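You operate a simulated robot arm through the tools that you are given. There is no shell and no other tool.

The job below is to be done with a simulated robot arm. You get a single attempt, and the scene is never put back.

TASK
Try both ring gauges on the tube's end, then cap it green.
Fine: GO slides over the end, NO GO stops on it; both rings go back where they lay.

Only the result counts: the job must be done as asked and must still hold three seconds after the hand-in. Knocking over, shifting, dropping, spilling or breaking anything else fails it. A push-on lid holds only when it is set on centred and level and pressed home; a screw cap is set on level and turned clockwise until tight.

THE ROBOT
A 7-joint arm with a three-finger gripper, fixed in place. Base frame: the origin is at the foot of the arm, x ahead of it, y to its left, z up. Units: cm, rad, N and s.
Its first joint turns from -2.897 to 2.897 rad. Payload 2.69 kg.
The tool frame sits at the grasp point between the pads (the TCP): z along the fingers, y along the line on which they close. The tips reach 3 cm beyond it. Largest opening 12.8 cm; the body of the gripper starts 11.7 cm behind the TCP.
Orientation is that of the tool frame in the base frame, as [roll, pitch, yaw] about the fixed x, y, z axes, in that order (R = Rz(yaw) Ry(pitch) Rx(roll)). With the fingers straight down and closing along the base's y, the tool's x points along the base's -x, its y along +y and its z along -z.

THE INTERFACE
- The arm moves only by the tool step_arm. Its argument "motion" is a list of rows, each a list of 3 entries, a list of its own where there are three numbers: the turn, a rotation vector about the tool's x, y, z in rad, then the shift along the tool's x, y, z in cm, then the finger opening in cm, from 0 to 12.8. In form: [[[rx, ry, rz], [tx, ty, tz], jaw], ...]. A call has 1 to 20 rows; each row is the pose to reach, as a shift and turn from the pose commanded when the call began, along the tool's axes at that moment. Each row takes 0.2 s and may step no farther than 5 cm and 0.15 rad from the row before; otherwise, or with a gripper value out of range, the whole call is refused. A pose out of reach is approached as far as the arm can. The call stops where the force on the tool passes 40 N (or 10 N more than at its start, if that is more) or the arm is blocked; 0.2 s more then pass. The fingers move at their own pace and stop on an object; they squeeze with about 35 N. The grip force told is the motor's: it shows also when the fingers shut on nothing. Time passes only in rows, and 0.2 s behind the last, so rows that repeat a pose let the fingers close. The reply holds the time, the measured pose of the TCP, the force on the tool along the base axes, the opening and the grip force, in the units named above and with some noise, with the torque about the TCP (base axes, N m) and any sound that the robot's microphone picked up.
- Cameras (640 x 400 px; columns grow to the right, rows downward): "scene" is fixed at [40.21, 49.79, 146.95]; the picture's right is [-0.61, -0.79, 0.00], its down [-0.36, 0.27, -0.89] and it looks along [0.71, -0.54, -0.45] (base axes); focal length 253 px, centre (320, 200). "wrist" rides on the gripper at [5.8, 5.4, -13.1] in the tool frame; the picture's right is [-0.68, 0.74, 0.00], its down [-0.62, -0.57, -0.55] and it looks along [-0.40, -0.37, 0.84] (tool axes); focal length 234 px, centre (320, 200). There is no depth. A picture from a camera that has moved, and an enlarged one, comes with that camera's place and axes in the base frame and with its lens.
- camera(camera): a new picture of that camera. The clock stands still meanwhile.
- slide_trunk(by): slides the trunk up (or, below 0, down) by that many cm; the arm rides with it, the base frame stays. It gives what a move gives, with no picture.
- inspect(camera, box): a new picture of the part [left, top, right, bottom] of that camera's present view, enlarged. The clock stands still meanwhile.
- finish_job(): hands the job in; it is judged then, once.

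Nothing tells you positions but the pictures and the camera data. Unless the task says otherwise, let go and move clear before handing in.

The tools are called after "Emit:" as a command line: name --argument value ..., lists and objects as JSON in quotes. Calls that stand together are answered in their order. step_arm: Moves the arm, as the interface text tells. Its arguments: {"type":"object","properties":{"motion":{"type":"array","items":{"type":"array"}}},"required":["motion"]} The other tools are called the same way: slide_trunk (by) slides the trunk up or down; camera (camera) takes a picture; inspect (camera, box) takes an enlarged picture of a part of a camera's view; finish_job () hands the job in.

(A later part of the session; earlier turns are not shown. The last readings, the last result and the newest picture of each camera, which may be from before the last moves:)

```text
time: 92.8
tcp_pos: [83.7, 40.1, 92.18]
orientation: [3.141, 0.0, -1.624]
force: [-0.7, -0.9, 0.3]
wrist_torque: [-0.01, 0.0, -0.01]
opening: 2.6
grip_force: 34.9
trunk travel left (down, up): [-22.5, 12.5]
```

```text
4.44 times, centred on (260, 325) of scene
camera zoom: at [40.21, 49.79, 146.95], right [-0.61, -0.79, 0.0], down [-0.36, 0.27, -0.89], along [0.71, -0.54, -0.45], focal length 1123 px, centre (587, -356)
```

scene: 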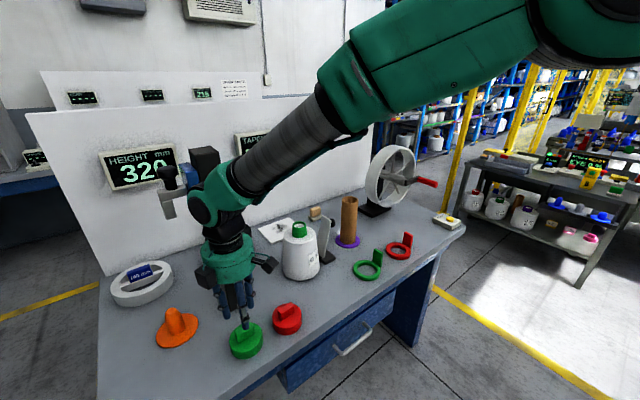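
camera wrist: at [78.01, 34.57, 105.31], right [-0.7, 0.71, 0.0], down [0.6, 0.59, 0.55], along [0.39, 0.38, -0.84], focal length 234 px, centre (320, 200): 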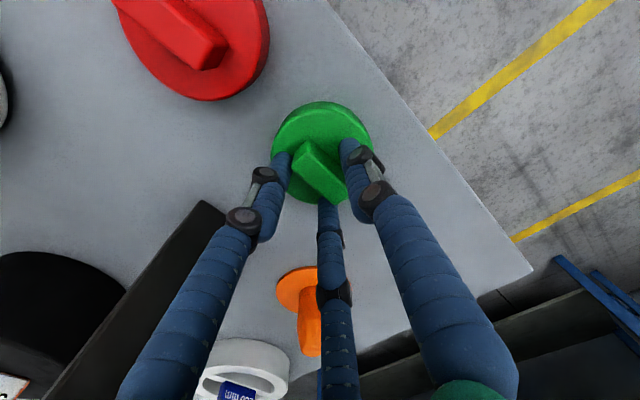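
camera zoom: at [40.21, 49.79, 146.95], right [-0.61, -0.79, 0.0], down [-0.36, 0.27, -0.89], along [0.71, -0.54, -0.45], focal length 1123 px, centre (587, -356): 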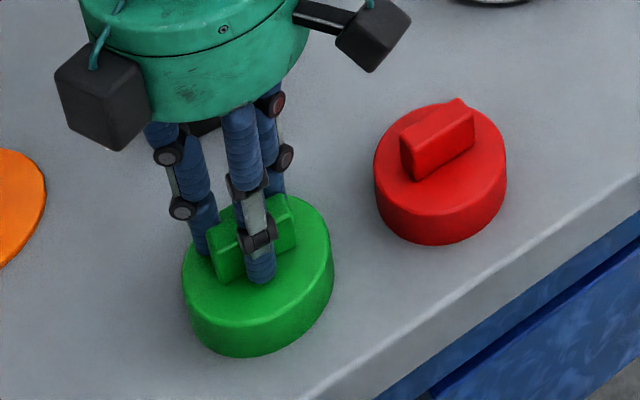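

Firm three-finger grip on the bar (opening 2.6, 35 N). Cap centre sits about 0.6 cm from the TCP along the hand's y. Lifting straight up, then backing away from the column.

Emit:
step_arm --motion '[[[0, 0, 0], [0, 0, -0.5], 0], [[0, 0, 0], [0, 0, -1.5], 0], [[0, 0, 0], [0, 0, -4], 0], [[0, 0, 0], [0, 0, -7], 0], [[0, 0, 0], [0, 0, -10.5], 0], [[0, 0, 0], [0, 0, -14], 0], [[0, 0, 0], [0, 0, -17.5], 0], [[0, 0, 0], [0, 0, -21], 0], [[0, 0, 0], [0, 0, -24], 0], [[0, 0, 0], [0, 0, -26], 0], [[0, 0, 0], [0.1, 1.5, -26], 0], [[0, 0, 0], [0.3, 4.5, -26], 0], [[0, 0, 0], [0.45, 7.5, -26], 0], [[0, 0, 0], [0.47, 8.7, -26], 0], [[0, 0, 0], [0.47, 8.7, -26], 0]]'

Emit:
camera --camera "wrist"

Emit:
camera --camera "scene"

```text
time: 96.0
tcp_pos: [74.94, 40.3, 118.01]
orientation: [3.141, 0.002, -1.624]
force: [-0.2, -0.1, 0.0]
wrist_torque: [0.03, 0.02, 0.02]
opening: 2.58
grip_force: 35.6
trunk travel left (down, up): [-22.5, 12.5]
```

```text
taken
camera wrist: at [69.25, 34.63, 131.12], right [-0.7, 0.71, 0.0], down [0.6, 0.59, 0.55], along [0.39, 0.38, -0.84], focal length 234 px, centre (320, 200)
```

wrist: 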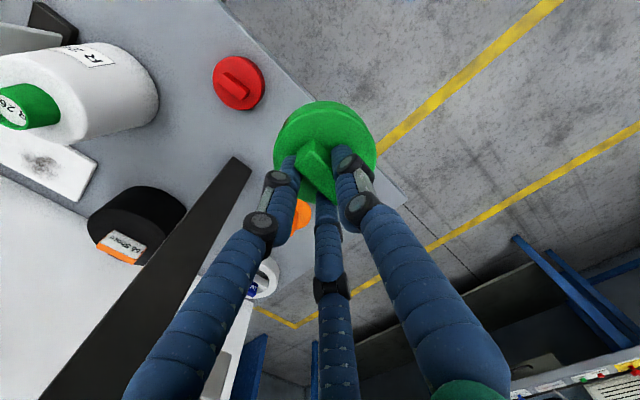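

```text
taken
```

scene: 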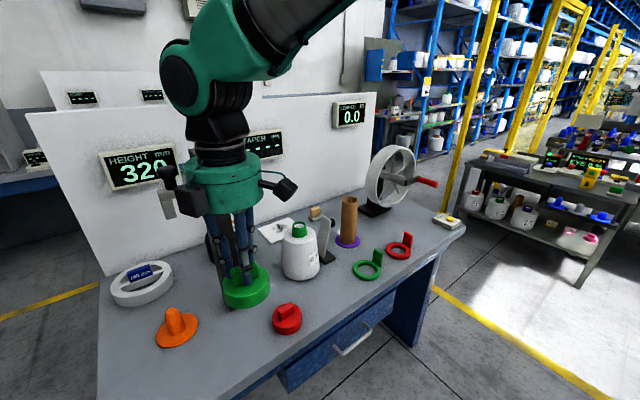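

The cap is held level. Now I'll travel across at height, turning the hand on the way.

Emit:
step_arm --motion '[[[0, 0, 0.05], [2, -0.1, 0], 0], [[0, 0, 0.14], [6, -0.3, 0], 0], [[0, 0, 0.23], [10.2, -0.6, 0], 0], [[0, 0, 0.32], [14.5, -0.8, 0], 0], [[0, 0, 0.41], [18.8, -1.0, 0], 0], [[0, 0, 0.5], [23, -1.3, 0], 0], [[0, 0, 0.59], [27.3, -1.5, 0], 0], [[0, 0, 0.68], [31.5, -1.7, 0], 0], [[0, 0, 0.77], [35.8, -2, 0], 0], [[0, 0, 0.86], [40, -2.2, 0], 0], [[0, 0, 0.93], [44, -2.4, 0], 0], [[0, 0, 0.99], [47.5, -2.6, 0], 0], [[0, 0, 1.017], [50.2, -2.73, 0], 0], [[0, 0, 1.017], [50.2, -2.73, 0], 0], [[0, 0, 1.017], [50.2, -2.73, 0], 0]]'

Emit:
camera --camera "wrist"

Emit:
inspect --camera "wrist" --box '[250, 80, 390, 220]'

Emit:
inspect --camera "scene" --box '[330, 150, 430, 230]'

```text
time: 99.2
tcp_pos: [75.03, -10.1, 118.26]
orientation: [3.141, 0.001, -2.642]
force: [-0.3, -0.2, 0.0]
wrist_torque: [0.01, -0.03, 0.01]
opening: 2.59
grip_force: 34.9
trunk travel left (down, up): [-22.5, 12.5]
```

```text
taken
camera wrist: at [67.27, -8.26, 131.3], right [0.24, 0.97, 0.0], down [0.81, -0.2, 0.55], along [0.53, -0.13, -0.84], focal length 234 px, centre (320, 200)
```

wrist: 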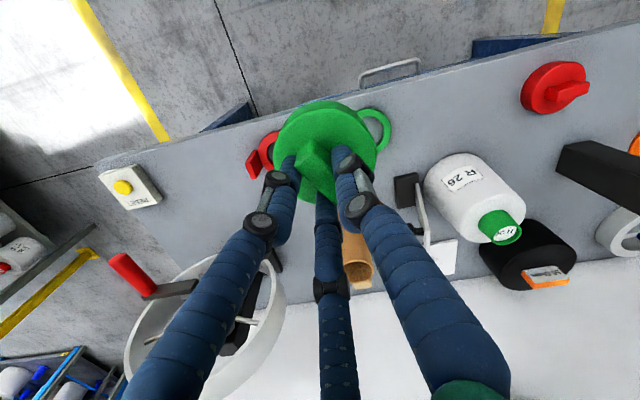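

```text
2.86 times, centred on (320, 150) of wrist
camera zoom: at [67.27, -8.26, 131.3], right [0.24, 0.97, 0.0], down [0.81, -0.2, 0.55], along [0.53, -0.13, -0.84], focal length 669 px, centre (320, 343)
```

zoom: 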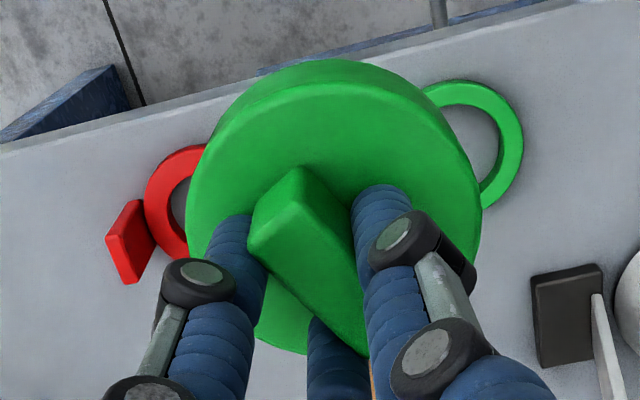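

```text
5.00 times, centred on (380, 190) of scene
camera zoom: at [40.21, 49.79, 146.95], right [-0.61, -0.79, 0.0], down [-0.36, 0.27, -0.89], along [0.71, -0.54, -0.45], focal length 1263 px, centre (20, 250)
```

zoom: 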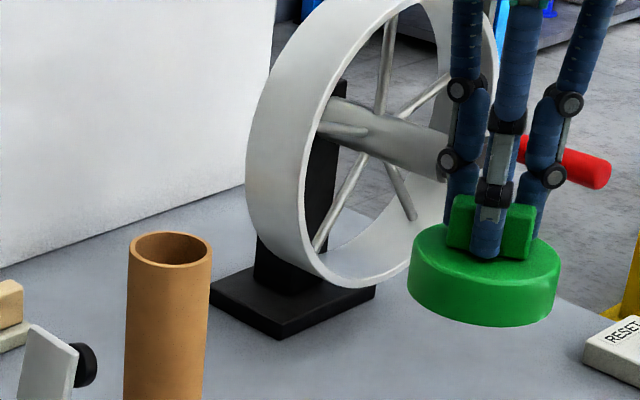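

Cap centre in the hand is at local (0, 0.6). I'll move it over the tube axis, staying about 2.5 cm above the rim.

Emit:
step_arm --motion '[[[0, 0, 0], [-2.5, -1.4, 0], 0], [[0, 0, 0], [-6, -3.4, 0], 0], [[0, 0, 0], [-9.8, -5.5, 0], 0], [[0, 0, 0], [-13.5, -7.6, 0], 0], [[0, 0, 0], [-17, -9.5, 0], 0], [[0, 0, 0], [-20, -11.2, 0], 0], [[0, 0, 0], [-22.01, -12.35, 0], 0], [[0, 0, 0], [-22.01, -12.35, 2], 0], [[0, 0, 0], [-22.01, -12.35, 4], 0], [[0, 0, 0], [-22.01, -12.35, 4.7], 0], [[0, 0, 0], [-22.01, -12.35, 4.7], 0], [[0, 0, 0], [-22.01, -12.35, 4.7], 0]]'

Emit:
camera --camera "wrist"

Emit:
inspect --camera "wrist" --box '[250, 60, 390, 210]'

Emit:
inspect --camera "scene" --box '[315, 160, 385, 220]'

```text
time: 101.8
tcp_pos: [100.34, -10.45, 113.37]
orientation: [-3.14, 0.001, -2.641]
force: [-0.2, 1.1, -0.7]
wrist_torque: [0.0, -0.05, -0.02]
opening: 2.59
grip_force: 34.6
trunk travel left (down, up): [-22.5, 12.5]
```

```text
taken
camera wrist: at [92.51, -8.55, 126.55], right [0.24, 0.97, 0.0], down [0.81, -0.2, 0.55], along [0.53, -0.13, -0.84], focal length 234 px, centre (320, 200)
```

wrist: 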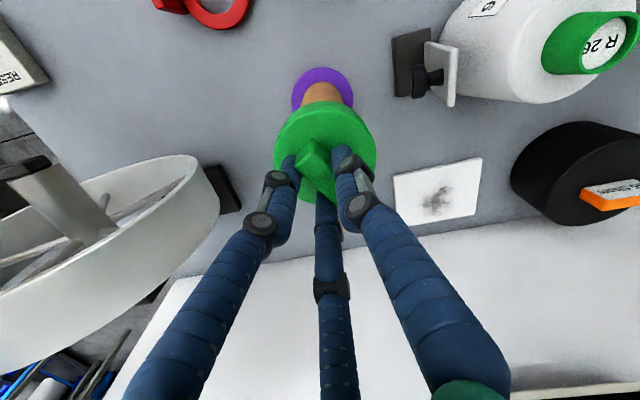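

```text
2.67 times, centred on (320, 135) of wrist
camera zoom: at [92.51, -8.55, 126.55], right [0.24, 0.97, 0.0], down [0.81, -0.2, 0.55], along [0.53, -0.13, -0.84], focal length 624 px, centre (320, 373)
```

zoom: 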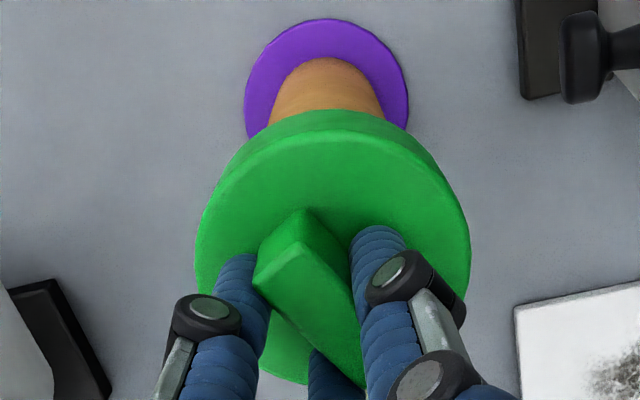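

```text
6.67 times, centred on (350, 190) of scene
camera zoom: at [40.21, 49.79, 146.95], right [-0.61, -0.79, 0.0], down [-0.36, 0.27, -0.89], along [0.71, -0.54, -0.45], focal length 1684 px, centre (120, 267)
```

zoom: 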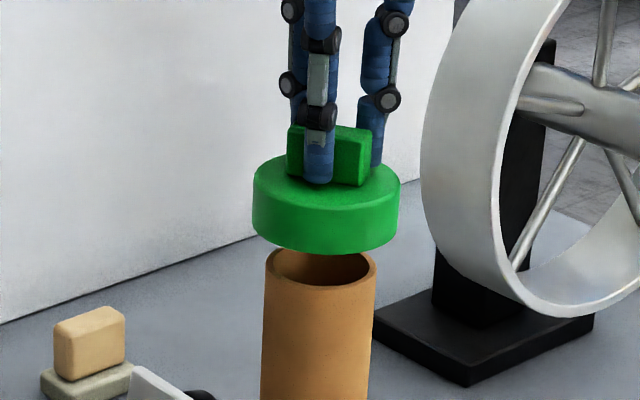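

Small lateral correction (about 0.1 cm in y), then lower close to the rim and check again.

Emit:
step_arm --motion '[[[0, 0, 0], [-0.1, 0.07, 0.5], 0], [[0, 0, 0], [-0.1, 0.07, 1], 0], [[0, 0, 0], [-0.1, 0.07, 1.5], 0], [[0, 0, 0], [-0.1, 0.07, 2.0], 0], [[0, 0, 0], [-0.1, 0.07, 2.2], 0], [[0, 0, 0], [-0.1, 0.07, 2.2], 0]]'

Emit:
inspect --camera "wrist" --box '[250, 60, 390, 210]'

Emit:
inspect --camera "scene" --box '[325, 175, 375, 220]'

```text
time: 103.2
tcp_pos: [100.37, -10.29, 111.23]
orientation: [-3.141, 0.0, -2.641]
force: [0.6, -0.7, -0.7]
wrist_torque: [-0.02, 0.0, 0.01]
opening: 2.61
grip_force: 35.4
trunk travel left (down, up): [-22.5, 12.5]
```

```text
2.67 times, centred on (320, 135) of wrist
camera zoom: at [92.62, -8.45, 124.34], right [0.24, 0.97, 0.0], down [0.81, -0.2, 0.55], along [0.53, -0.13, -0.84], focal length 624 px, centre (320, 373)
```

zoom: 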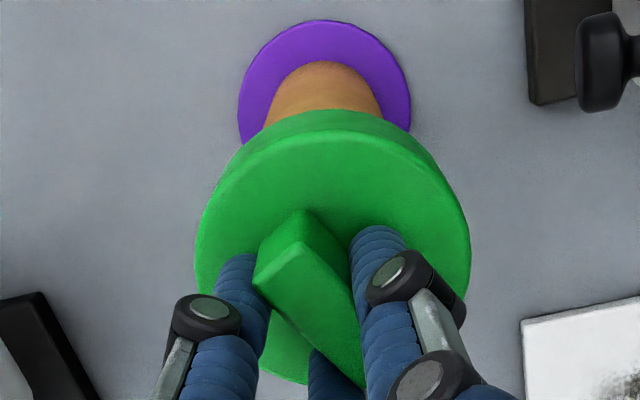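

```text
8.89 times, centred on (350, 198) of scene
camera zoom: at [40.21, 49.79, 146.95], right [-0.61, -0.79, 0.0], down [-0.36, 0.27, -0.89], along [0.71, -0.54, -0.45], focal length 2246 px, centre (53, 222)
```

zoom: 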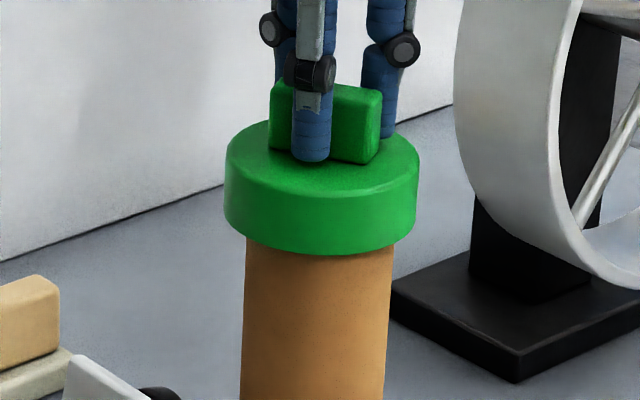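

Both cameras show the cap centred on the tube within about 1 mm. Lowering onto the rim in small steps.

Emit:
step_arm --motion '[[[0, 0, 0], [0, 0, 0.15], 0], [[0, 0, 0], [0, 0, 0.3], 0], [[0, 0, 0], [0, 0, 0.45], 0], [[0, 0, 0], [0, 0, 0.6], 0], [[0, 0, 0], [0, 0, 0.75], 0], [[0, 0, 0], [0, 0, 0.75], 0]]'

Emit:
inspect --camera "scene" --box '[325, 175, 375, 220]'

```text
time: 104.6
tcp_pos: [100.42, -10.28, 110.56]
orientation: [3.141, 0.0, -2.64]
force: [-0.1, 0.4, 0.3]
wrist_torque: [0.01, 0.0, -0.01]
opening: 2.6
grip_force: 35.0
trunk travel left (down, up): [-22.5, 12.5]
```

```text
8.89 times, centred on (350, 198) of scene
camera zoom: at [40.21, 49.79, 146.95], right [-0.61, -0.79, 0.0], down [-0.36, 0.27, -0.89], along [0.71, -0.54, -0.45], focal length 2246 px, centre (53, 222)
```

zoom: 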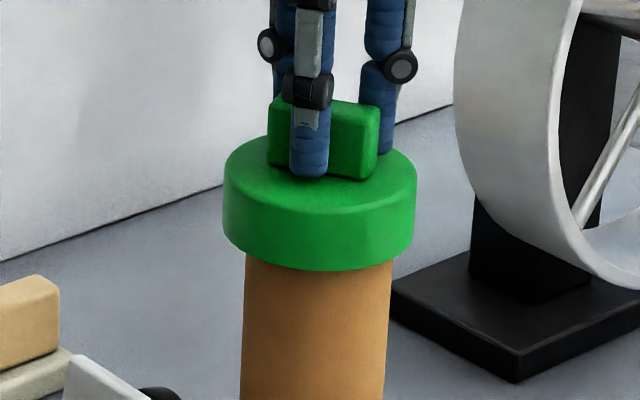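

Emit:
step_arm --motion '[[[0, 0, 0], [0, 0, 0.15], 0], [[0, 0, 0], [0, 0, 0.3], 0], [[0, 0, 0], [0, 0, 0.45], 0], [[0, 0, 0], [0, 0, 0.6], 0], [[0, 0, 0], [0, 0, 0.6], 0]]'

Emit:
inspect --camera "scene" --box '[325, 175, 375, 220]'

```text
time: 105.8
tcp_pos: [100.33, -10.48, 109.84]
orientation: [-3.14, -0.001, -2.641]
force: [-1.0, 0.4, -0.1]
wrist_torque: [-0.02, 0.0, -0.04]
opening: 2.56
grip_force: 35.1
trunk travel left (down, up): [-22.5, 12.5]
```

```text
8.89 times, centred on (350, 198) of scene
camera zoom: at [40.21, 49.79, 146.95], right [-0.61, -0.79, 0.0], down [-0.36, 0.27, -0.89], along [0.71, -0.54, -0.45], focal length 2246 px, centre (53, 222)
```

zoom: 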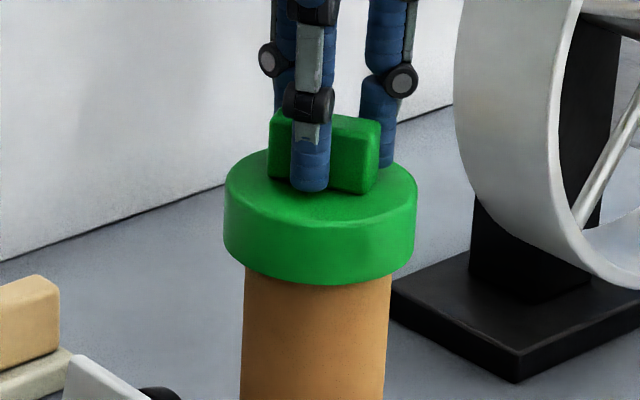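

The cap is sliding over the end freely. Continuing until it seats.

Emit:
step_arm --motion '[[[0, 0, 0], [0, 0, 0.12], 0], [[0, 0, 0], [0, 0, 0.24], 0], [[0, 0, 0], [0, 0, 0.36], 0], [[0, 0, 0], [0, 0, 0.48], 0], [[0, 0, 0], [0, 0, 0.6], 0], [[0, 0, 0], [0, 0, 0.6], 0]]'

Emit:
inspect --camera "scene" --box '[325, 175, 375, 220]'

```text
time: 107.2
tcp_pos: [100.46, -10.26, 109.33]
orientation: [-3.14, -0.001, -2.64]
force: [-0.7, -0.3, -0.4]
wrist_torque: [0.0, -0.02, 0.03]
opening: 2.57
grip_force: 35.3
trunk travel left (down, up): [-22.5, 12.5]
```

```text
8.89 times, centred on (350, 198) of scene
camera zoom: at [40.21, 49.79, 146.95], right [-0.61, -0.79, 0.0], down [-0.36, 0.27, -0.89], along [0.71, -0.54, -0.45], focal length 2246 px, centre (53, 222)
```

zoom: 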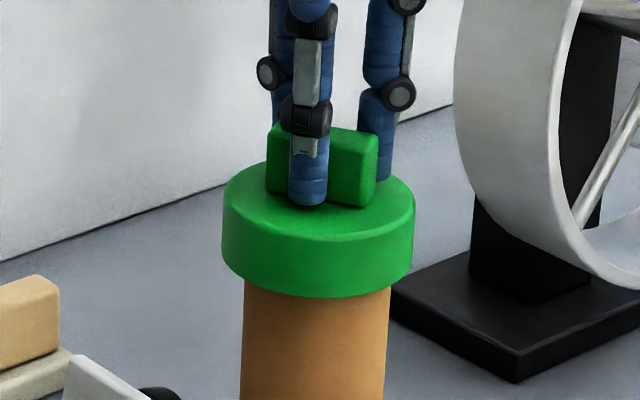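

Emit:
step_arm --motion '[[[0, 0, 0], [0, 0, 0.1], 0], [[0, 0, 0], [0, 0, 0.2], 0], [[0, 0, 0], [0, 0, 0.3], 0], [[0, 0, 0], [0, 0, 0.4], 0], [[0, 0, 0], [0, 0, 0.5], 0], [[0, 0, 0], [0, 0, 0.5], 0]]'

Emit:
inspect --camera "scene" --box '[325, 175, 375, 220]'

```text
time: 108.6
tcp_pos: [100.38, -10.36, 108.73]
orientation: [-3.141, 0.001, -2.64]
force: [-1.2, 0.6, 0.4]
wrist_torque: [0.02, 0.02, 0.01]
opening: 2.6
grip_force: 34.7
trunk travel left (down, up): [-22.5, 12.5]
```

```text
8.89 times, centred on (350, 198) of scene
camera zoom: at [40.21, 49.79, 146.95], right [-0.61, -0.79, 0.0], down [-0.36, 0.27, -0.89], along [0.71, -0.54, -0.45], focal length 2246 px, centre (53, 222)
```

zoom: 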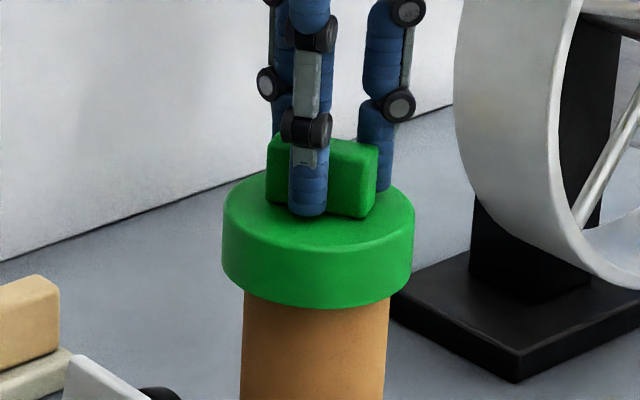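

Emit:
step_arm --motion '[[[0, 0, 0], [0, 0, 0.1], 0], [[0, 0, 0], [0, 0, 0.2], 0], [[0, 0, 0], [0, 0, 0.3], 0], [[0, 0, 0], [0, 0, 0.4], 0], [[0, 0, 0], [0, 0, 0.4], 0]]'

Emit:
inspect --camera "scene" --box '[325, 175, 375, 220]'

```text
time: 109.8
tcp_pos: [100.36, -10.35, 108.37]
orientation: [-3.141, -0.001, -2.642]
force: [-1.1, -0.3, 4.1]
wrist_torque: [-0.12, 0.07, 0.01]
opening: 2.57
grip_force: 34.8
trunk travel left (down, up): [-22.5, 12.5]
```

```text
8.89 times, centred on (350, 198) of scene
camera zoom: at [40.21, 49.79, 146.95], right [-0.61, -0.79, 0.0], down [-0.36, 0.27, -0.89], along [0.71, -0.54, -0.45], focal length 2246 px, centre (53, 222)
```

zoom: 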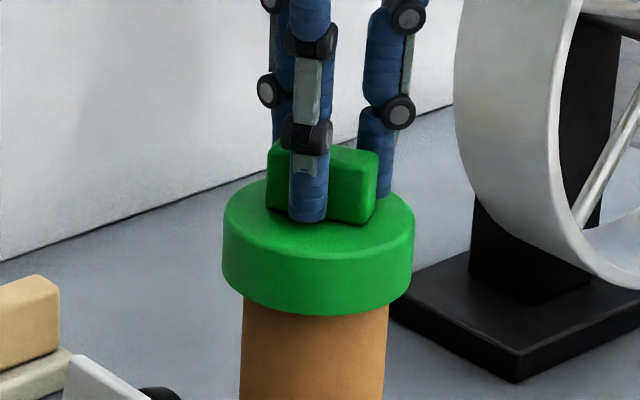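

Contact: the cap is now seating. I'll press it home with gradually rising force.

Emit:
step_arm --motion '[[[0, 0, 0], [0, 0, 0.1], 0], [[0, 0, 0], [0, 0, 0.2], 0], [[0, 0, 0], [0, 0, 0.3], 0], [[0, 0, 0], [0, 0, 0.3], 0]]'

Emit:
inspect --camera "scene" --box '[325, 175, 375, 220]'

```text
time: 110.8
tcp_pos: [100.28, -10.38, 108.45]
orientation: [-3.139, 0.004, -2.64]
force: [-2.4, 1.0, 23.4]
wrist_torque: [-0.1, 0.35, 0.01]
opening: 2.56
grip_force: 34.5
trunk travel left (down, up): [-22.5, 12.5]
```

```text
8.89 times, centred on (350, 198) of scene
camera zoom: at [40.21, 49.79, 146.95], right [-0.61, -0.79, 0.0], down [-0.36, 0.27, -0.89], along [0.71, -0.54, -0.45], focal length 2246 px, centre (53, 222)
```

zoom: 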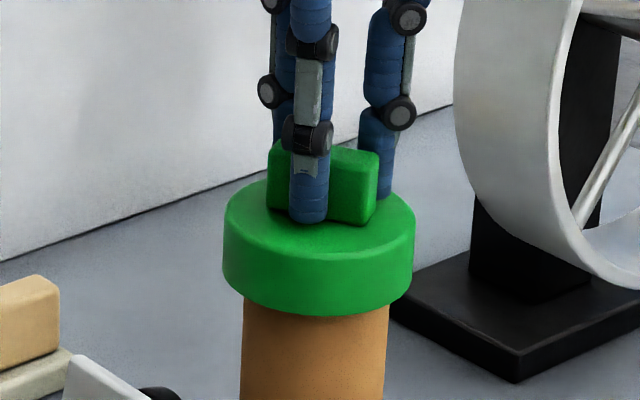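

Emit:
step_arm --motion '[[[0, 0, 0], [0, 0, 0.08], 0], [[0, 0, 0], [0, 0, 0.16], 0], [[0, 0, 0], [0, 0, 0.16], 0]]'

Emit:
inspect --camera "scene" --box '[325, 175, 375, 220]'

Emit:
inspect --camera "wrist" --box '[250, 60, 390, 210]'

```text
time: 111.8
tcp_pos: [100.51, -10.37, 108.4]
orientation: [-3.138, 0.005, -2.639]
force: [-3.3, 0.3, 9.4]
wrist_torque: [-0.03, 0.33, 0.01]
opening: 2.56
grip_force: 35.0
trunk travel left (down, up): [-22.5, 12.5]
stopped in row 3: the force on the tool passed its limit at 41 N (the readings are from after the stop); the commanded pose is now the measured one
```

```text
8.89 times, centred on (350, 198) of scene
camera zoom: at [40.21, 49.79, 146.95], right [-0.61, -0.79, 0.0], down [-0.36, 0.27, -0.89], along [0.71, -0.54, -0.45], focal length 2246 px, centre (53, 222)
```

zoom: 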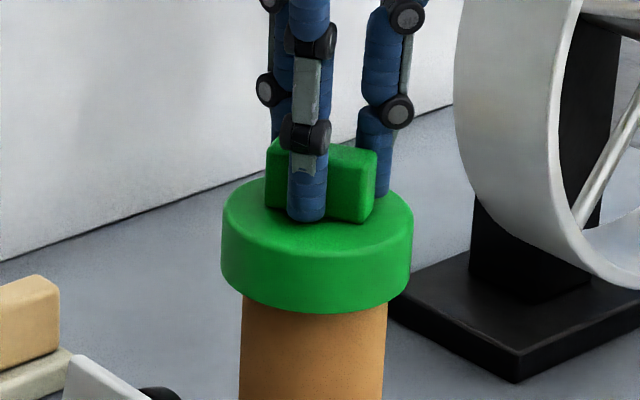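

```text
2.67 times, centred on (320, 135) of wrist
camera zoom: at [92.62, -8.48, 121.52], right [0.24, 0.97, 0.0], down [0.81, -0.2, 0.55], along [0.54, -0.13, -0.83], focal length 624 px, centre (320, 373)
```

zoom: 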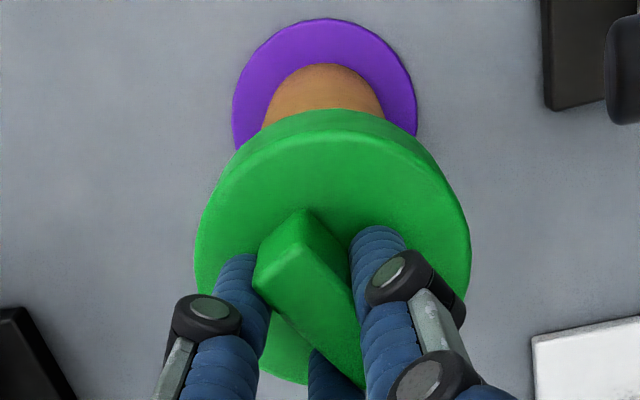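

Pressed to over 40 N with no further travel. I'll ease off and give a very light tug to check that it holds.

Emit:
step_arm --motion '[[[0, 0, 0], [0, 0, -0.08], 0], [[0, 0, 0], [0, 0, -0.15], 0], [[0, 0, 0], [0, 0, -0.22], 0], [[0, 0, 0], [0, 0, -0.22], 0]]'

Emit:
inspect --camera "scene" --box '[325, 175, 375, 220]'

```text
time: 112.8
tcp_pos: [100.55, -10.18, 108.54]
orientation: [-3.139, 0.002, -2.639]
force: [-1.5, -1.9, 4.3]
wrist_torque: [-0.13, 0.11, 0.0]
opening: 2.58
grip_force: 34.9
trunk travel left (down, up): [-22.5, 12.5]
```

```text
8.89 times, centred on (350, 198) of scene
camera zoom: at [40.21, 49.79, 146.95], right [-0.61, -0.79, 0.0], down [-0.36, 0.27, -0.89], along [0.71, -0.54, -0.45], focal length 2246 px, centre (53, 222)
```

zoom: 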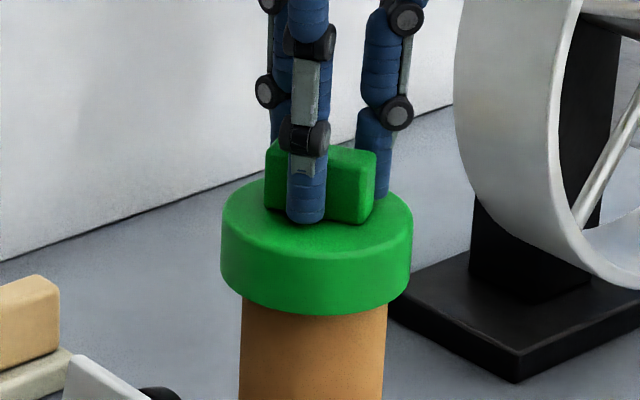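

Emit:
step_arm --motion '[[[0, 0, 0], [0, 0, -0.08], 0], [[0, 0, 0], [0, 0, -0.15], 0], [[0, 0, 0], [0, 0, -0.15], 0]]'

Emit:
inspect --camera "scene" --box '[325, 175, 375, 220]'

```text
time: 113.6
tcp_pos: [100.43, -10.36, 108.45]
orientation: [-3.141, 0.003, -2.641]
force: [0.2, 0.0, 0.2]
wrist_torque: [-0.01, 0.0, -0.01]
opening: 2.56
grip_force: 35.4
trunk travel left (down, up): [-22.5, 12.5]
```

```text
8.89 times, centred on (350, 198) of scene
camera zoom: at [40.21, 49.79, 146.95], right [-0.61, -0.79, 0.0], down [-0.36, 0.27, -0.89], along [0.71, -0.54, -0.45], focal length 2246 px, centre (53, 222)
```

zoom: 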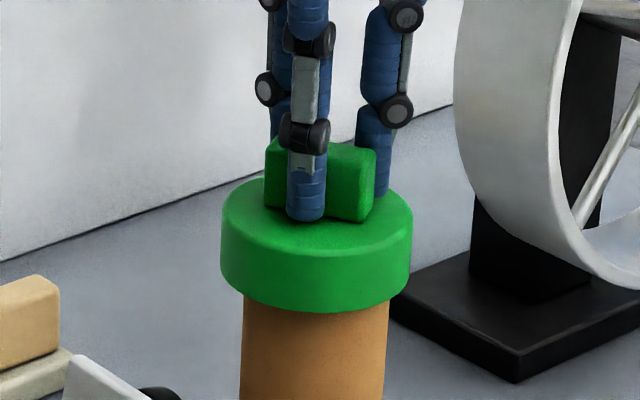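

Emit:
step_arm --motion '[[[0, 0, 0], [0, 0, -0.08], 0], [[0, 0, 0], [0, 0, -0.16], 0], [[0, 0, 0], [0, 0, -0.16], 0]]'

Emit:
inspect --camera "scene" --box '[325, 175, 375, 220]'

Emit:
inspect --camera "scene" --box '[325, 190, 385, 250]'

```text
time: 114.4
tcp_pos: [100.49, -10.24, 108.62]
orientation: [-3.141, 0.003, -2.642]
force: [0.0, -0.6, -0.4]
wrist_torque: [-0.02, -0.01, 0.01]
opening: 2.56
grip_force: 34.6
trunk travel left (down, up): [-22.5, 12.5]
```

```text
8.89 times, centred on (350, 198) of scene
camera zoom: at [40.21, 49.79, 146.95], right [-0.61, -0.79, 0.0], down [-0.36, 0.27, -0.89], along [0.71, -0.54, -0.45], focal length 2246 px, centre (53, 222)
```

zoom: 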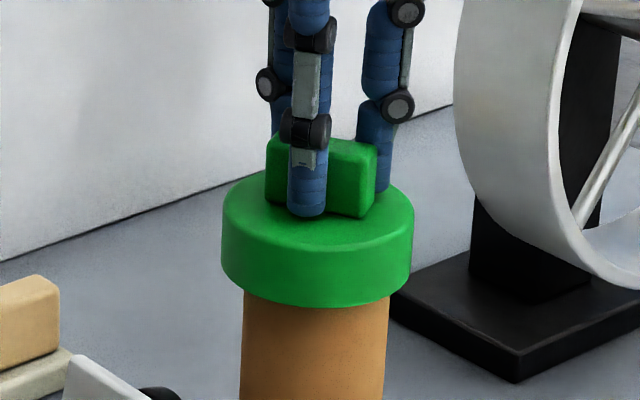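

```text
6.67 times, centred on (355, 220) of scene
camera zoom: at [40.21, 49.79, 146.95], right [-0.61, -0.79, 0.0], down [-0.36, 0.27, -0.89], along [0.71, -0.54, -0.45], focal length 1684 px, centre (87, 67)
```

zoom: 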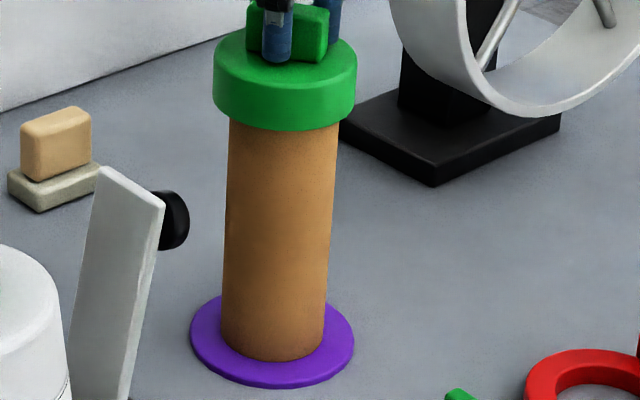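

The cap lifts freely with a light tug, so it isn't locked yet (tube and base are undisturbed). I'll press again, this time sustaining the force.

Emit:
step_arm --motion '[[[0, 0, 0], [0, 0, 0.15], 0], [[0, 0, 0], [0, 0, 0.3], 0], [[0, 0, 0], [0, 0, 0.4], 0], [[0, 0, 0], [0, 0, 0.47], 0], [[0, 0, 0], [0, 0, 0.47], 0], [[0, 0, 0], [0, 0, 0.47], 0], [[0, 0, 0], [0, 0, 0.47], 0]]'

Emit:
camera --camera "wrist"

Emit:
inspect --camera "wrist" --box '[250, 60, 390, 210]'

Emit:
inspect --camera "scene" --box '[325, 175, 375, 220]'

```text
time: 116.0
tcp_pos: [100.38, -10.36, 108.49]
orientation: [-3.138, 0.006, -2.64]
force: [0.1, 0.4, 11.6]
wrist_torque: [-0.03, -0.07, 0.01]
opening: 2.58
grip_force: 34.9
trunk travel left (down, up): [-22.5, 12.5]
```

```text
taken
camera wrist: at [92.61, -8.49, 121.47], right [0.24, 0.97, 0.0], down [0.81, -0.2, 0.55], along [0.54, -0.13, -0.83], focal length 234 px, centre (320, 200)
```

wrist: 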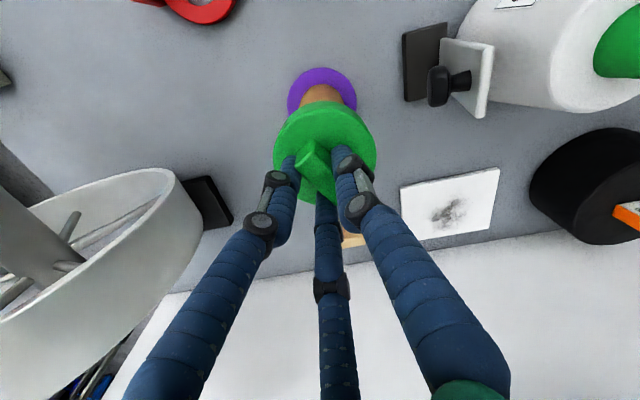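

```text
2.67 times, centred on (320, 135) of wrist
camera zoom: at [92.61, -8.49, 121.47], right [0.24, 0.97, 0.0], down [0.81, -0.2, 0.55], along [0.54, -0.13, -0.83], focal length 624 px, centre (320, 373)
```

zoom: 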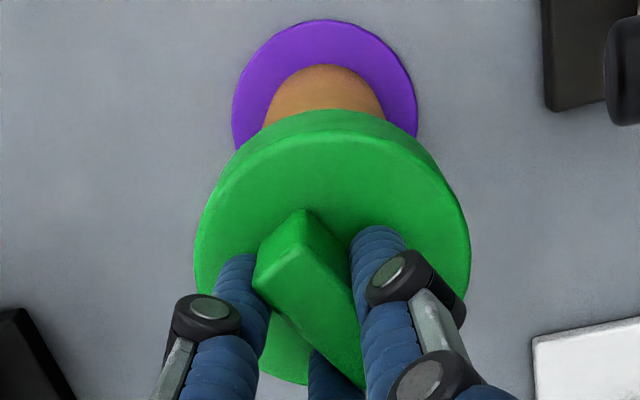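

```text
8.89 times, centred on (350, 198) of scene
camera zoom: at [40.21, 49.79, 146.95], right [-0.61, -0.79, 0.0], down [-0.36, 0.27, -0.89], along [0.71, -0.54, -0.45], focal length 2246 px, centre (53, 222)
```

zoom: 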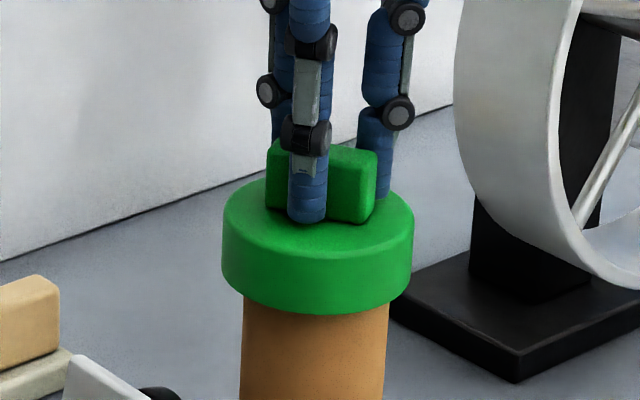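

It's bottomed on the tube. I'll release gently, back straight up to the same viewpoint I used for measuring the bare tube, and check how well centred and level the cap sits.

Emit:
step_arm --motion '[[[0, 0, 0], [0, 0, -0.12], 0], [[0, 0, 0], [0, 0, -0.15], 2.6], [[0, 0, 0], [0, 0, -0.15], 2.8], [[0, 0, 0], [0, 0, -0.15], 3.1], [[0, 0, 0], [0, 0, -0.15], 3.5], [[0, 0, 0], [0, 0, -0.15], 4.2], [[0, 0, 0], [0, 0, -0.15], 5], [[0, 0, 0], [0, 0, -0.15], 5], [[0, 0, 0], [0, 0, -2], 5], [[0, 0, 0], [0, 0, -4.5], 5], [[0, 0, 0], [0, 0, -6.6], 5], [[0, 0, 0], [0.1, 0.4, -6.6], 5], [[0, 0, 0], [0.1, 0.4, -6.6], 5]]'

Emit:
camera --camera "wrist"

Emit:
inspect --camera "wrist" --box '[275, 60, 365, 180]'

Emit:
inspect --camera "scene" --box '[325, 175, 375, 220]'

```text
time: 118.8
tcp_pos: [100.29, -10.11, 114.84]
orientation: [-3.14, 0.003, -2.642]
force: [1.0, 0.8, 0.7]
wrist_torque: [-0.01, -0.06, -0.02]
opening: 5.01
grip_force: 0.1
trunk travel left (down, up): [-22.5, 12.5]
```

```text
taken
camera wrist: at [92.34, -8.17, 127.96], right [0.24, 0.97, 0.0], down [0.81, -0.2, 0.55], along [0.54, -0.13, -0.83], focal length 234 px, centre (320, 200)
```

wrist: 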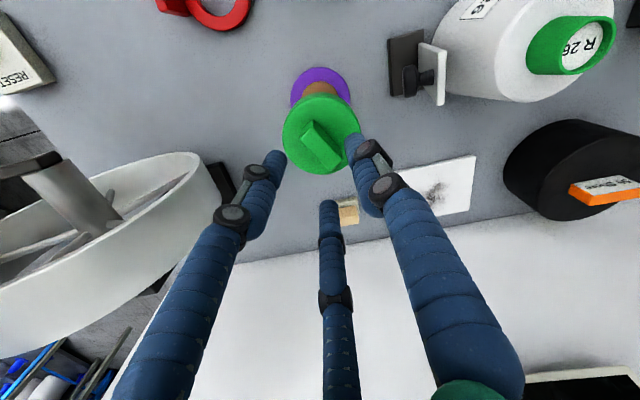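

```text
3.33 times, centred on (320, 120) of wrist
camera zoom: at [92.34, -8.17, 127.96], right [0.24, 0.97, 0.0], down [0.81, -0.2, 0.55], along [0.54, -0.13, -0.83], focal length 781 px, centre (320, 467)
```

zoom: 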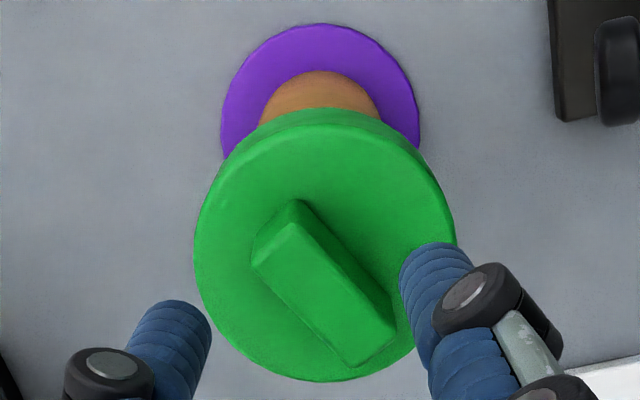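

```text
8.89 times, centred on (350, 198) of scene
camera zoom: at [40.21, 49.79, 146.95], right [-0.61, -0.79, 0.0], down [-0.36, 0.27, -0.89], along [0.71, -0.54, -0.45], focal length 2246 px, centre (53, 222)
```

zoom: 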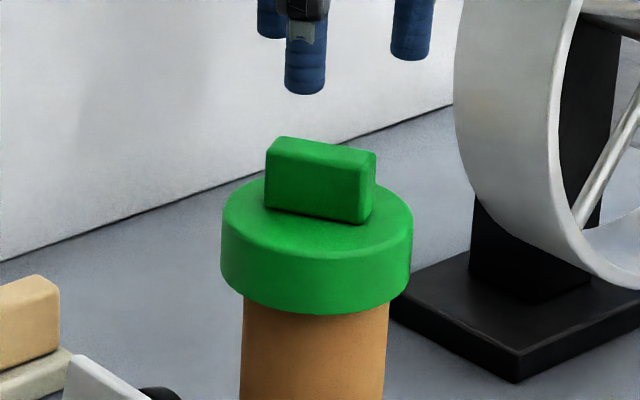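

The cap is seated level, within about 1 mm of centre. Since it hasn't locked, I want to check centring along the other direction too; I'll rotate the hand above it for a perpendicular view.

Emit:
step_arm --motion '[[[0, 0, 0.1], [0, 0, 0], 5], [[0, 0, 0.23], [0, 0, 0], 5], [[0, 0, 0.36], [0, 0, 0], 5], [[0, 0, 0.5], [0, 0, 0], 5], [[0, 0, 0.64], [0, 0, 0], 5], [[0, 0, 0.78], [0, 0, 0], 5], [[0, 0, 0.92], [0, 0, 0], 5], [[0, 0, 1.06], [0, 0, 0], 5], [[0, 0, 1.2], [0, 0, 0], 5], [[0, 0, 1.34], [0, 0, 0], 5], [[0, 0, 1.47], [0, 0, 0], 5], [[0, 0, 1.57], [0, 0, 0], 5], [[0, 0, 1.57], [0, 0, 0], 5], [[0, 0, 1.57], [0, 0, 0], 5]]'

Emit:
camera --camera "wrist"

Emit:
inspect --camera "wrist" --box '[270, 60, 370, 180]'

Emit:
inspect --camera "scene" --box '[335, 185, 365, 215]'

```text
time: 121.8
tcp_pos: [100.14, -10.12, 114.8]
orientation: [3.138, 0.002, 2.074]
force: [-0.3, -0.2, -0.5]
wrist_torque: [-0.01, 0.02, 0.0]
opening: 4.98
grip_force: 0.0
trunk travel left (down, up): [-22.5, 12.5]
```

```text
taken
camera wrist: at [101.98, -2.34, 127.95], right [0.97, -0.24, 0.0], down [-0.2, -0.81, 0.55], along [-0.13, -0.53, -0.84], focal length 234 px, centre (320, 200)
```

wrist: 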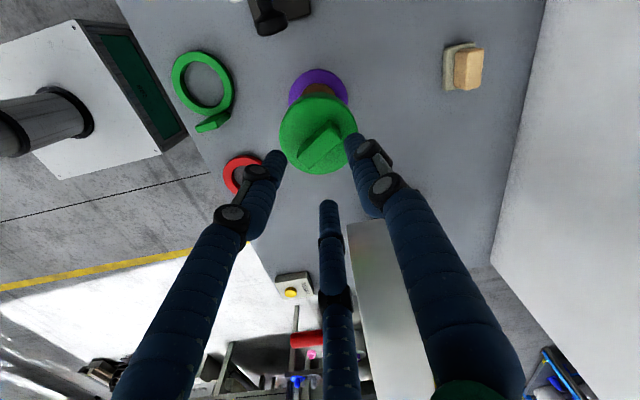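

```text
3.33 times, centred on (320, 120) of wrist
camera zoom: at [101.98, -2.34, 127.95], right [0.97, -0.24, 0.0], down [-0.2, -0.81, 0.55], along [-0.13, -0.53, -0.84], focal length 781 px, centre (320, 467)
```

zoom: 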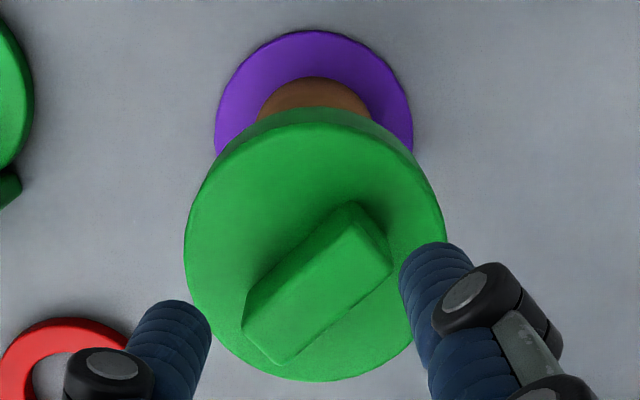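

```text
13.33 times, centred on (350, 200) of scene
camera zoom: at [40.21, 49.79, 146.95], right [-0.61, -0.79, 0.0], down [-0.36, 0.27, -0.89], along [0.71, -0.54, -0.45], focal length 3369 px, centre (-80, 200)
```

zoom: 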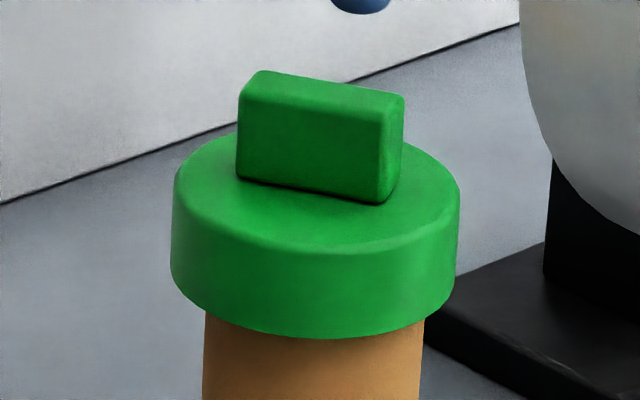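

From three views the cap sits about 0.13 cm toward +x and 0.05 cm toward +y from the tube axis (matching the sideways force felt while pressing). I'll re-grip the bar, re-centre and press again. First I'll turn the hand back and level it.

Emit:
step_arm --motion '[[[0, 0, -0.1], [0, 0, 0], 5], [[0, 0, -0.23], [0, 0, 0], 5], [[0, 0, -0.36], [0, 0, 0], 5], [[0, 0, -0.5], [0, 0, 0], 5], [[0, 0, -0.64], [0, 0, 0], 5], [[0, 0, -0.78], [0, 0, 0], 5], [[0, 0, -0.92], [0, 0, 0], 5], [[0, 0, -1.06], [0, 0, 0], 5], [[0, 0, -1.2], [0, 0, 0], 5], [[0, 0, -1.34], [0, 0, 0], 5], [[0, 0, -1.47], [0, 0, 0], 5], [[0, 0, -1.57], [0, 0, 0], 5], [[0, 0, -1.57], [0, 0, 0], 5]]'

Emit:
step_arm --motion '[[[-0.0018, 0.0033, 0], [0, -0.2, 0], 5], [[-0.0018, 0.0033, 0], [-0.15, -0.45, 0], 5], [[-0.0018, 0.0033, 0], [-0.15, -0.45, 0], 5], [[-0.0018, 0.0033, 0], [-0.15, -0.45, 0], 5]]'

Emit:
inspect --camera "wrist" --box '[265, 70, 385, 190]'

```text
time: 124.6
tcp_pos: [100.06, -10.01, 114.87]
orientation: [-3.14, 0.004, -2.639]
force: [-0.5, 0.1, 0.1]
wrist_torque: [-0.01, 0.03, -0.01]
opening: 5.02
grip_force: 0.1
trunk travel left (down, up): [-22.5, 12.5]
```

```text
time: 125.6
tcp_pos: [100.54, -10.5, 114.96]
orientation: [3.14, 0.0, -2.643]
force: [-0.2, -0.3, 0.2]
wrist_torque: [-0.02, 0.0, 0.04]
opening: 5.02
grip_force: 0.1
trunk travel left (down, up): [-22.5, 12.5]
```

```text
3.33 times, centred on (325, 130) of wrist
camera zoom: at [92.78, -8.51, 127.98], right [0.24, 0.97, 0.0], down [0.81, -0.2, 0.55], along [0.53, -0.13, -0.84], focal length 781 px, centre (303, 433)
```

zoom: 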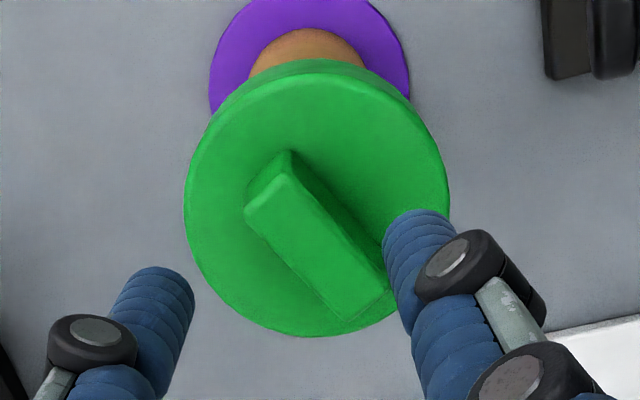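

Hand is level again. I'll descend over the bar and re-grip it.

Emit:
step_arm --motion '[[[0, 0, 0], [0.18, 0.17, 1], 5], [[0, 0, 0], [0.18, 0.17, 2.5], 5], [[0, 0, 0], [0.18, 0.17, 4], 5], [[0, 0, 0], [0.18, 0.17, 5.3], 5], [[0, 0, 0], [0.18, 0.17, 6.2], 5], [[0, 0, 0], [0.18, 0.17, 6.35], 4.5], [[0, 0, 0], [0.18, 0.17, 6.35], 4], [[0, 0, 0], [0.18, 0.17, 6.35], 3.6], [[0, 0, 0], [0.18, 0.17, 6.35], 3.3]]'

Emit:
inspect --camera "wrist" --box '[250, 60, 390, 210]'

Emit:
inspect --camera "scene" --box '[325, 175, 375, 220]'

```text
time: 127.6
tcp_pos: [100.36, -10.39, 108.58]
orientation: [3.141, -0.002, -2.64]
force: [0.4, -1.2, 0.0]
wrist_torque: [-0.01, -0.02, -0.04]
opening: 3.32
grip_force: 0.1
trunk travel left (down, up): [-22.5, 12.5]
```

```text
2.67 times, centred on (320, 135) of wrist
camera zoom: at [92.54, -8.44, 121.65], right [0.24, 0.97, 0.0], down [0.81, -0.2, 0.55], along [0.53, -0.13, -0.84], focal length 624 px, centre (320, 373)
```

zoom: 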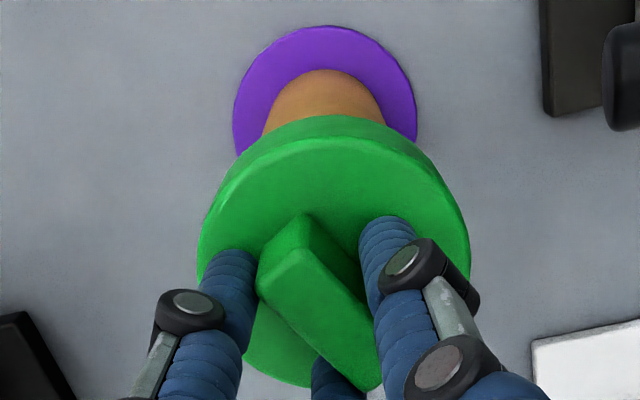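

```text
8.89 times, centred on (350, 198) of scene
camera zoom: at [40.21, 49.79, 146.95], right [-0.61, -0.79, 0.0], down [-0.36, 0.27, -0.89], along [0.71, -0.54, -0.45], focal length 2246 px, centre (53, 222)
```

zoom: 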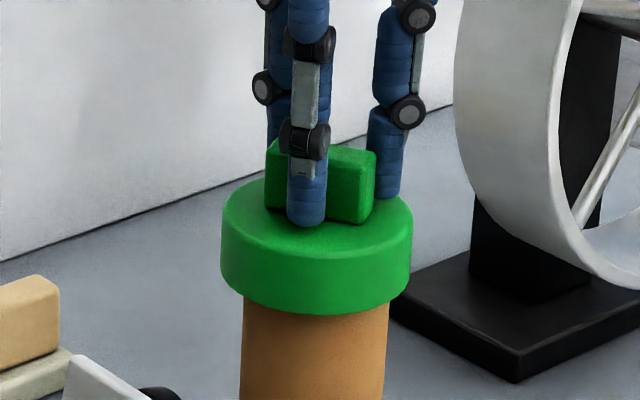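

Emit:
step_arm --motion '[[[0, 0, 0], [0, 0, 0.05], 3.1], [[0, 0, 0], [0, 0, 0.05], 2.9], [[0, 0, 0], [0, 0, 0.05], 2.7], [[0, 0, 0], [0, 0, 0.05], 2.4], [[0, 0, 0], [0, 0, 0.05], 1.5], [[0, 0, 0], [0, 0, 0.05], 0], [[0, 0, 0], [0, 0, 0.05], 0]]'

Emit:
inspect --camera "wrist" --box '[250, 60, 390, 210]'

Emit:
inspect --camera "scene" --box '[335, 185, 365, 215]'

```text
time: 129.2
tcp_pos: [100.38, -10.26, 108.37]
orientation: [-3.142, 0.002, -2.642]
force: [0.0, 0.0, 0.3]
wrist_torque: [0.01, 0.01, -0.02]
opening: 2.63
grip_force: 35.0
trunk travel left (down, up): [-22.5, 12.5]
```

```text
2.67 times, centred on (320, 135) of wrist
camera zoom: at [92.58, -8.46, 121.56], right [0.24, 0.97, 0.0], down [0.81, -0.2, 0.55], along [0.53, -0.13, -0.84], focal length 624 px, centre (320, 373)
```

zoom: 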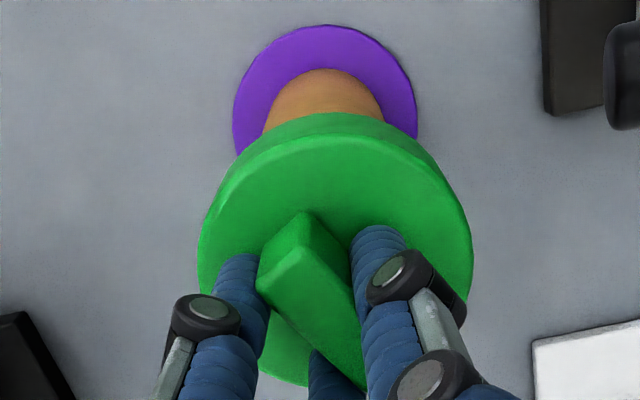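

```text
13.33 times, centred on (350, 200) of scene
camera zoom: at [40.21, 49.79, 146.95], right [-0.61, -0.79, 0.0], down [-0.36, 0.27, -0.89], along [0.71, -0.54, -0.45], focal length 3369 px, centre (-80, 200)
```

zoom: 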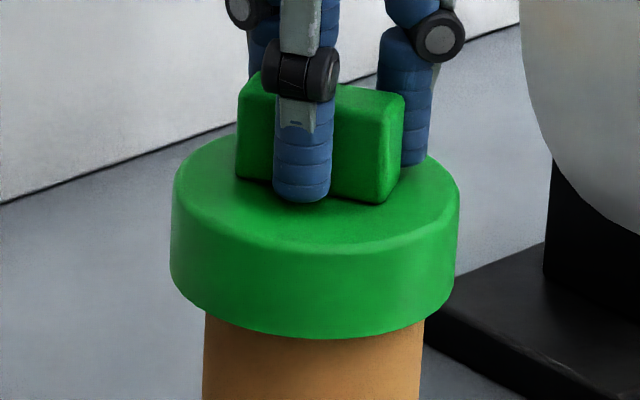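

Emit:
step_arm --motion '[[[0, 0, 0], [0, 0, -0.2], 0], [[0, 0, 0], [0, 0, -0.5], 0], [[0, 0, 0], [0.08, 0, -0.5], 0], [[0, 0, 0], [0.15, 0, -0.5], 0], [[0, 0, 0], [0.15, 0, -0.5], 0], [[0, 0, 0], [0.15, 0, -0.5], 0]]'

Emit:
inspect --camera "wrist" --box '[250, 60, 390, 210]'

Emit:
inspect --camera "scene" --box '[335, 185, 365, 215]'

```text
time: 130.6
tcp_pos: [100.13, -10.4, 108.76]
orientation: [-3.14, -0.002, -2.64]
force: [0.1, 0.5, -0.2]
wrist_torque: [0.0, 0.06, -0.01]
opening: 2.59
grip_force: 35.0
trunk travel left (down, up): [-22.5, 12.5]
```

```text
2.67 times, centred on (320, 135) of wrist
camera zoom: at [92.45, -8.48, 122.04], right [0.24, 0.97, 0.0], down [0.81, -0.2, 0.55], along [0.53, -0.13, -0.84], focal length 624 px, centre (320, 373)
```

zoom: 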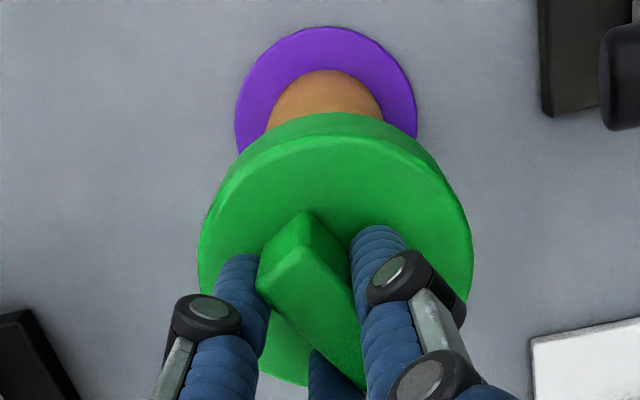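

```text
13.33 times, centred on (350, 200) of scene
camera zoom: at [40.21, 49.79, 146.95], right [-0.61, -0.79, 0.0], down [-0.36, 0.27, -0.89], along [0.71, -0.54, -0.45], focal length 3369 px, centre (-80, 200)
```

zoom: 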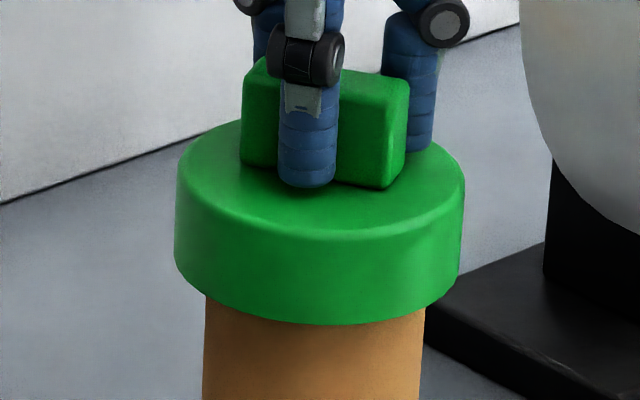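

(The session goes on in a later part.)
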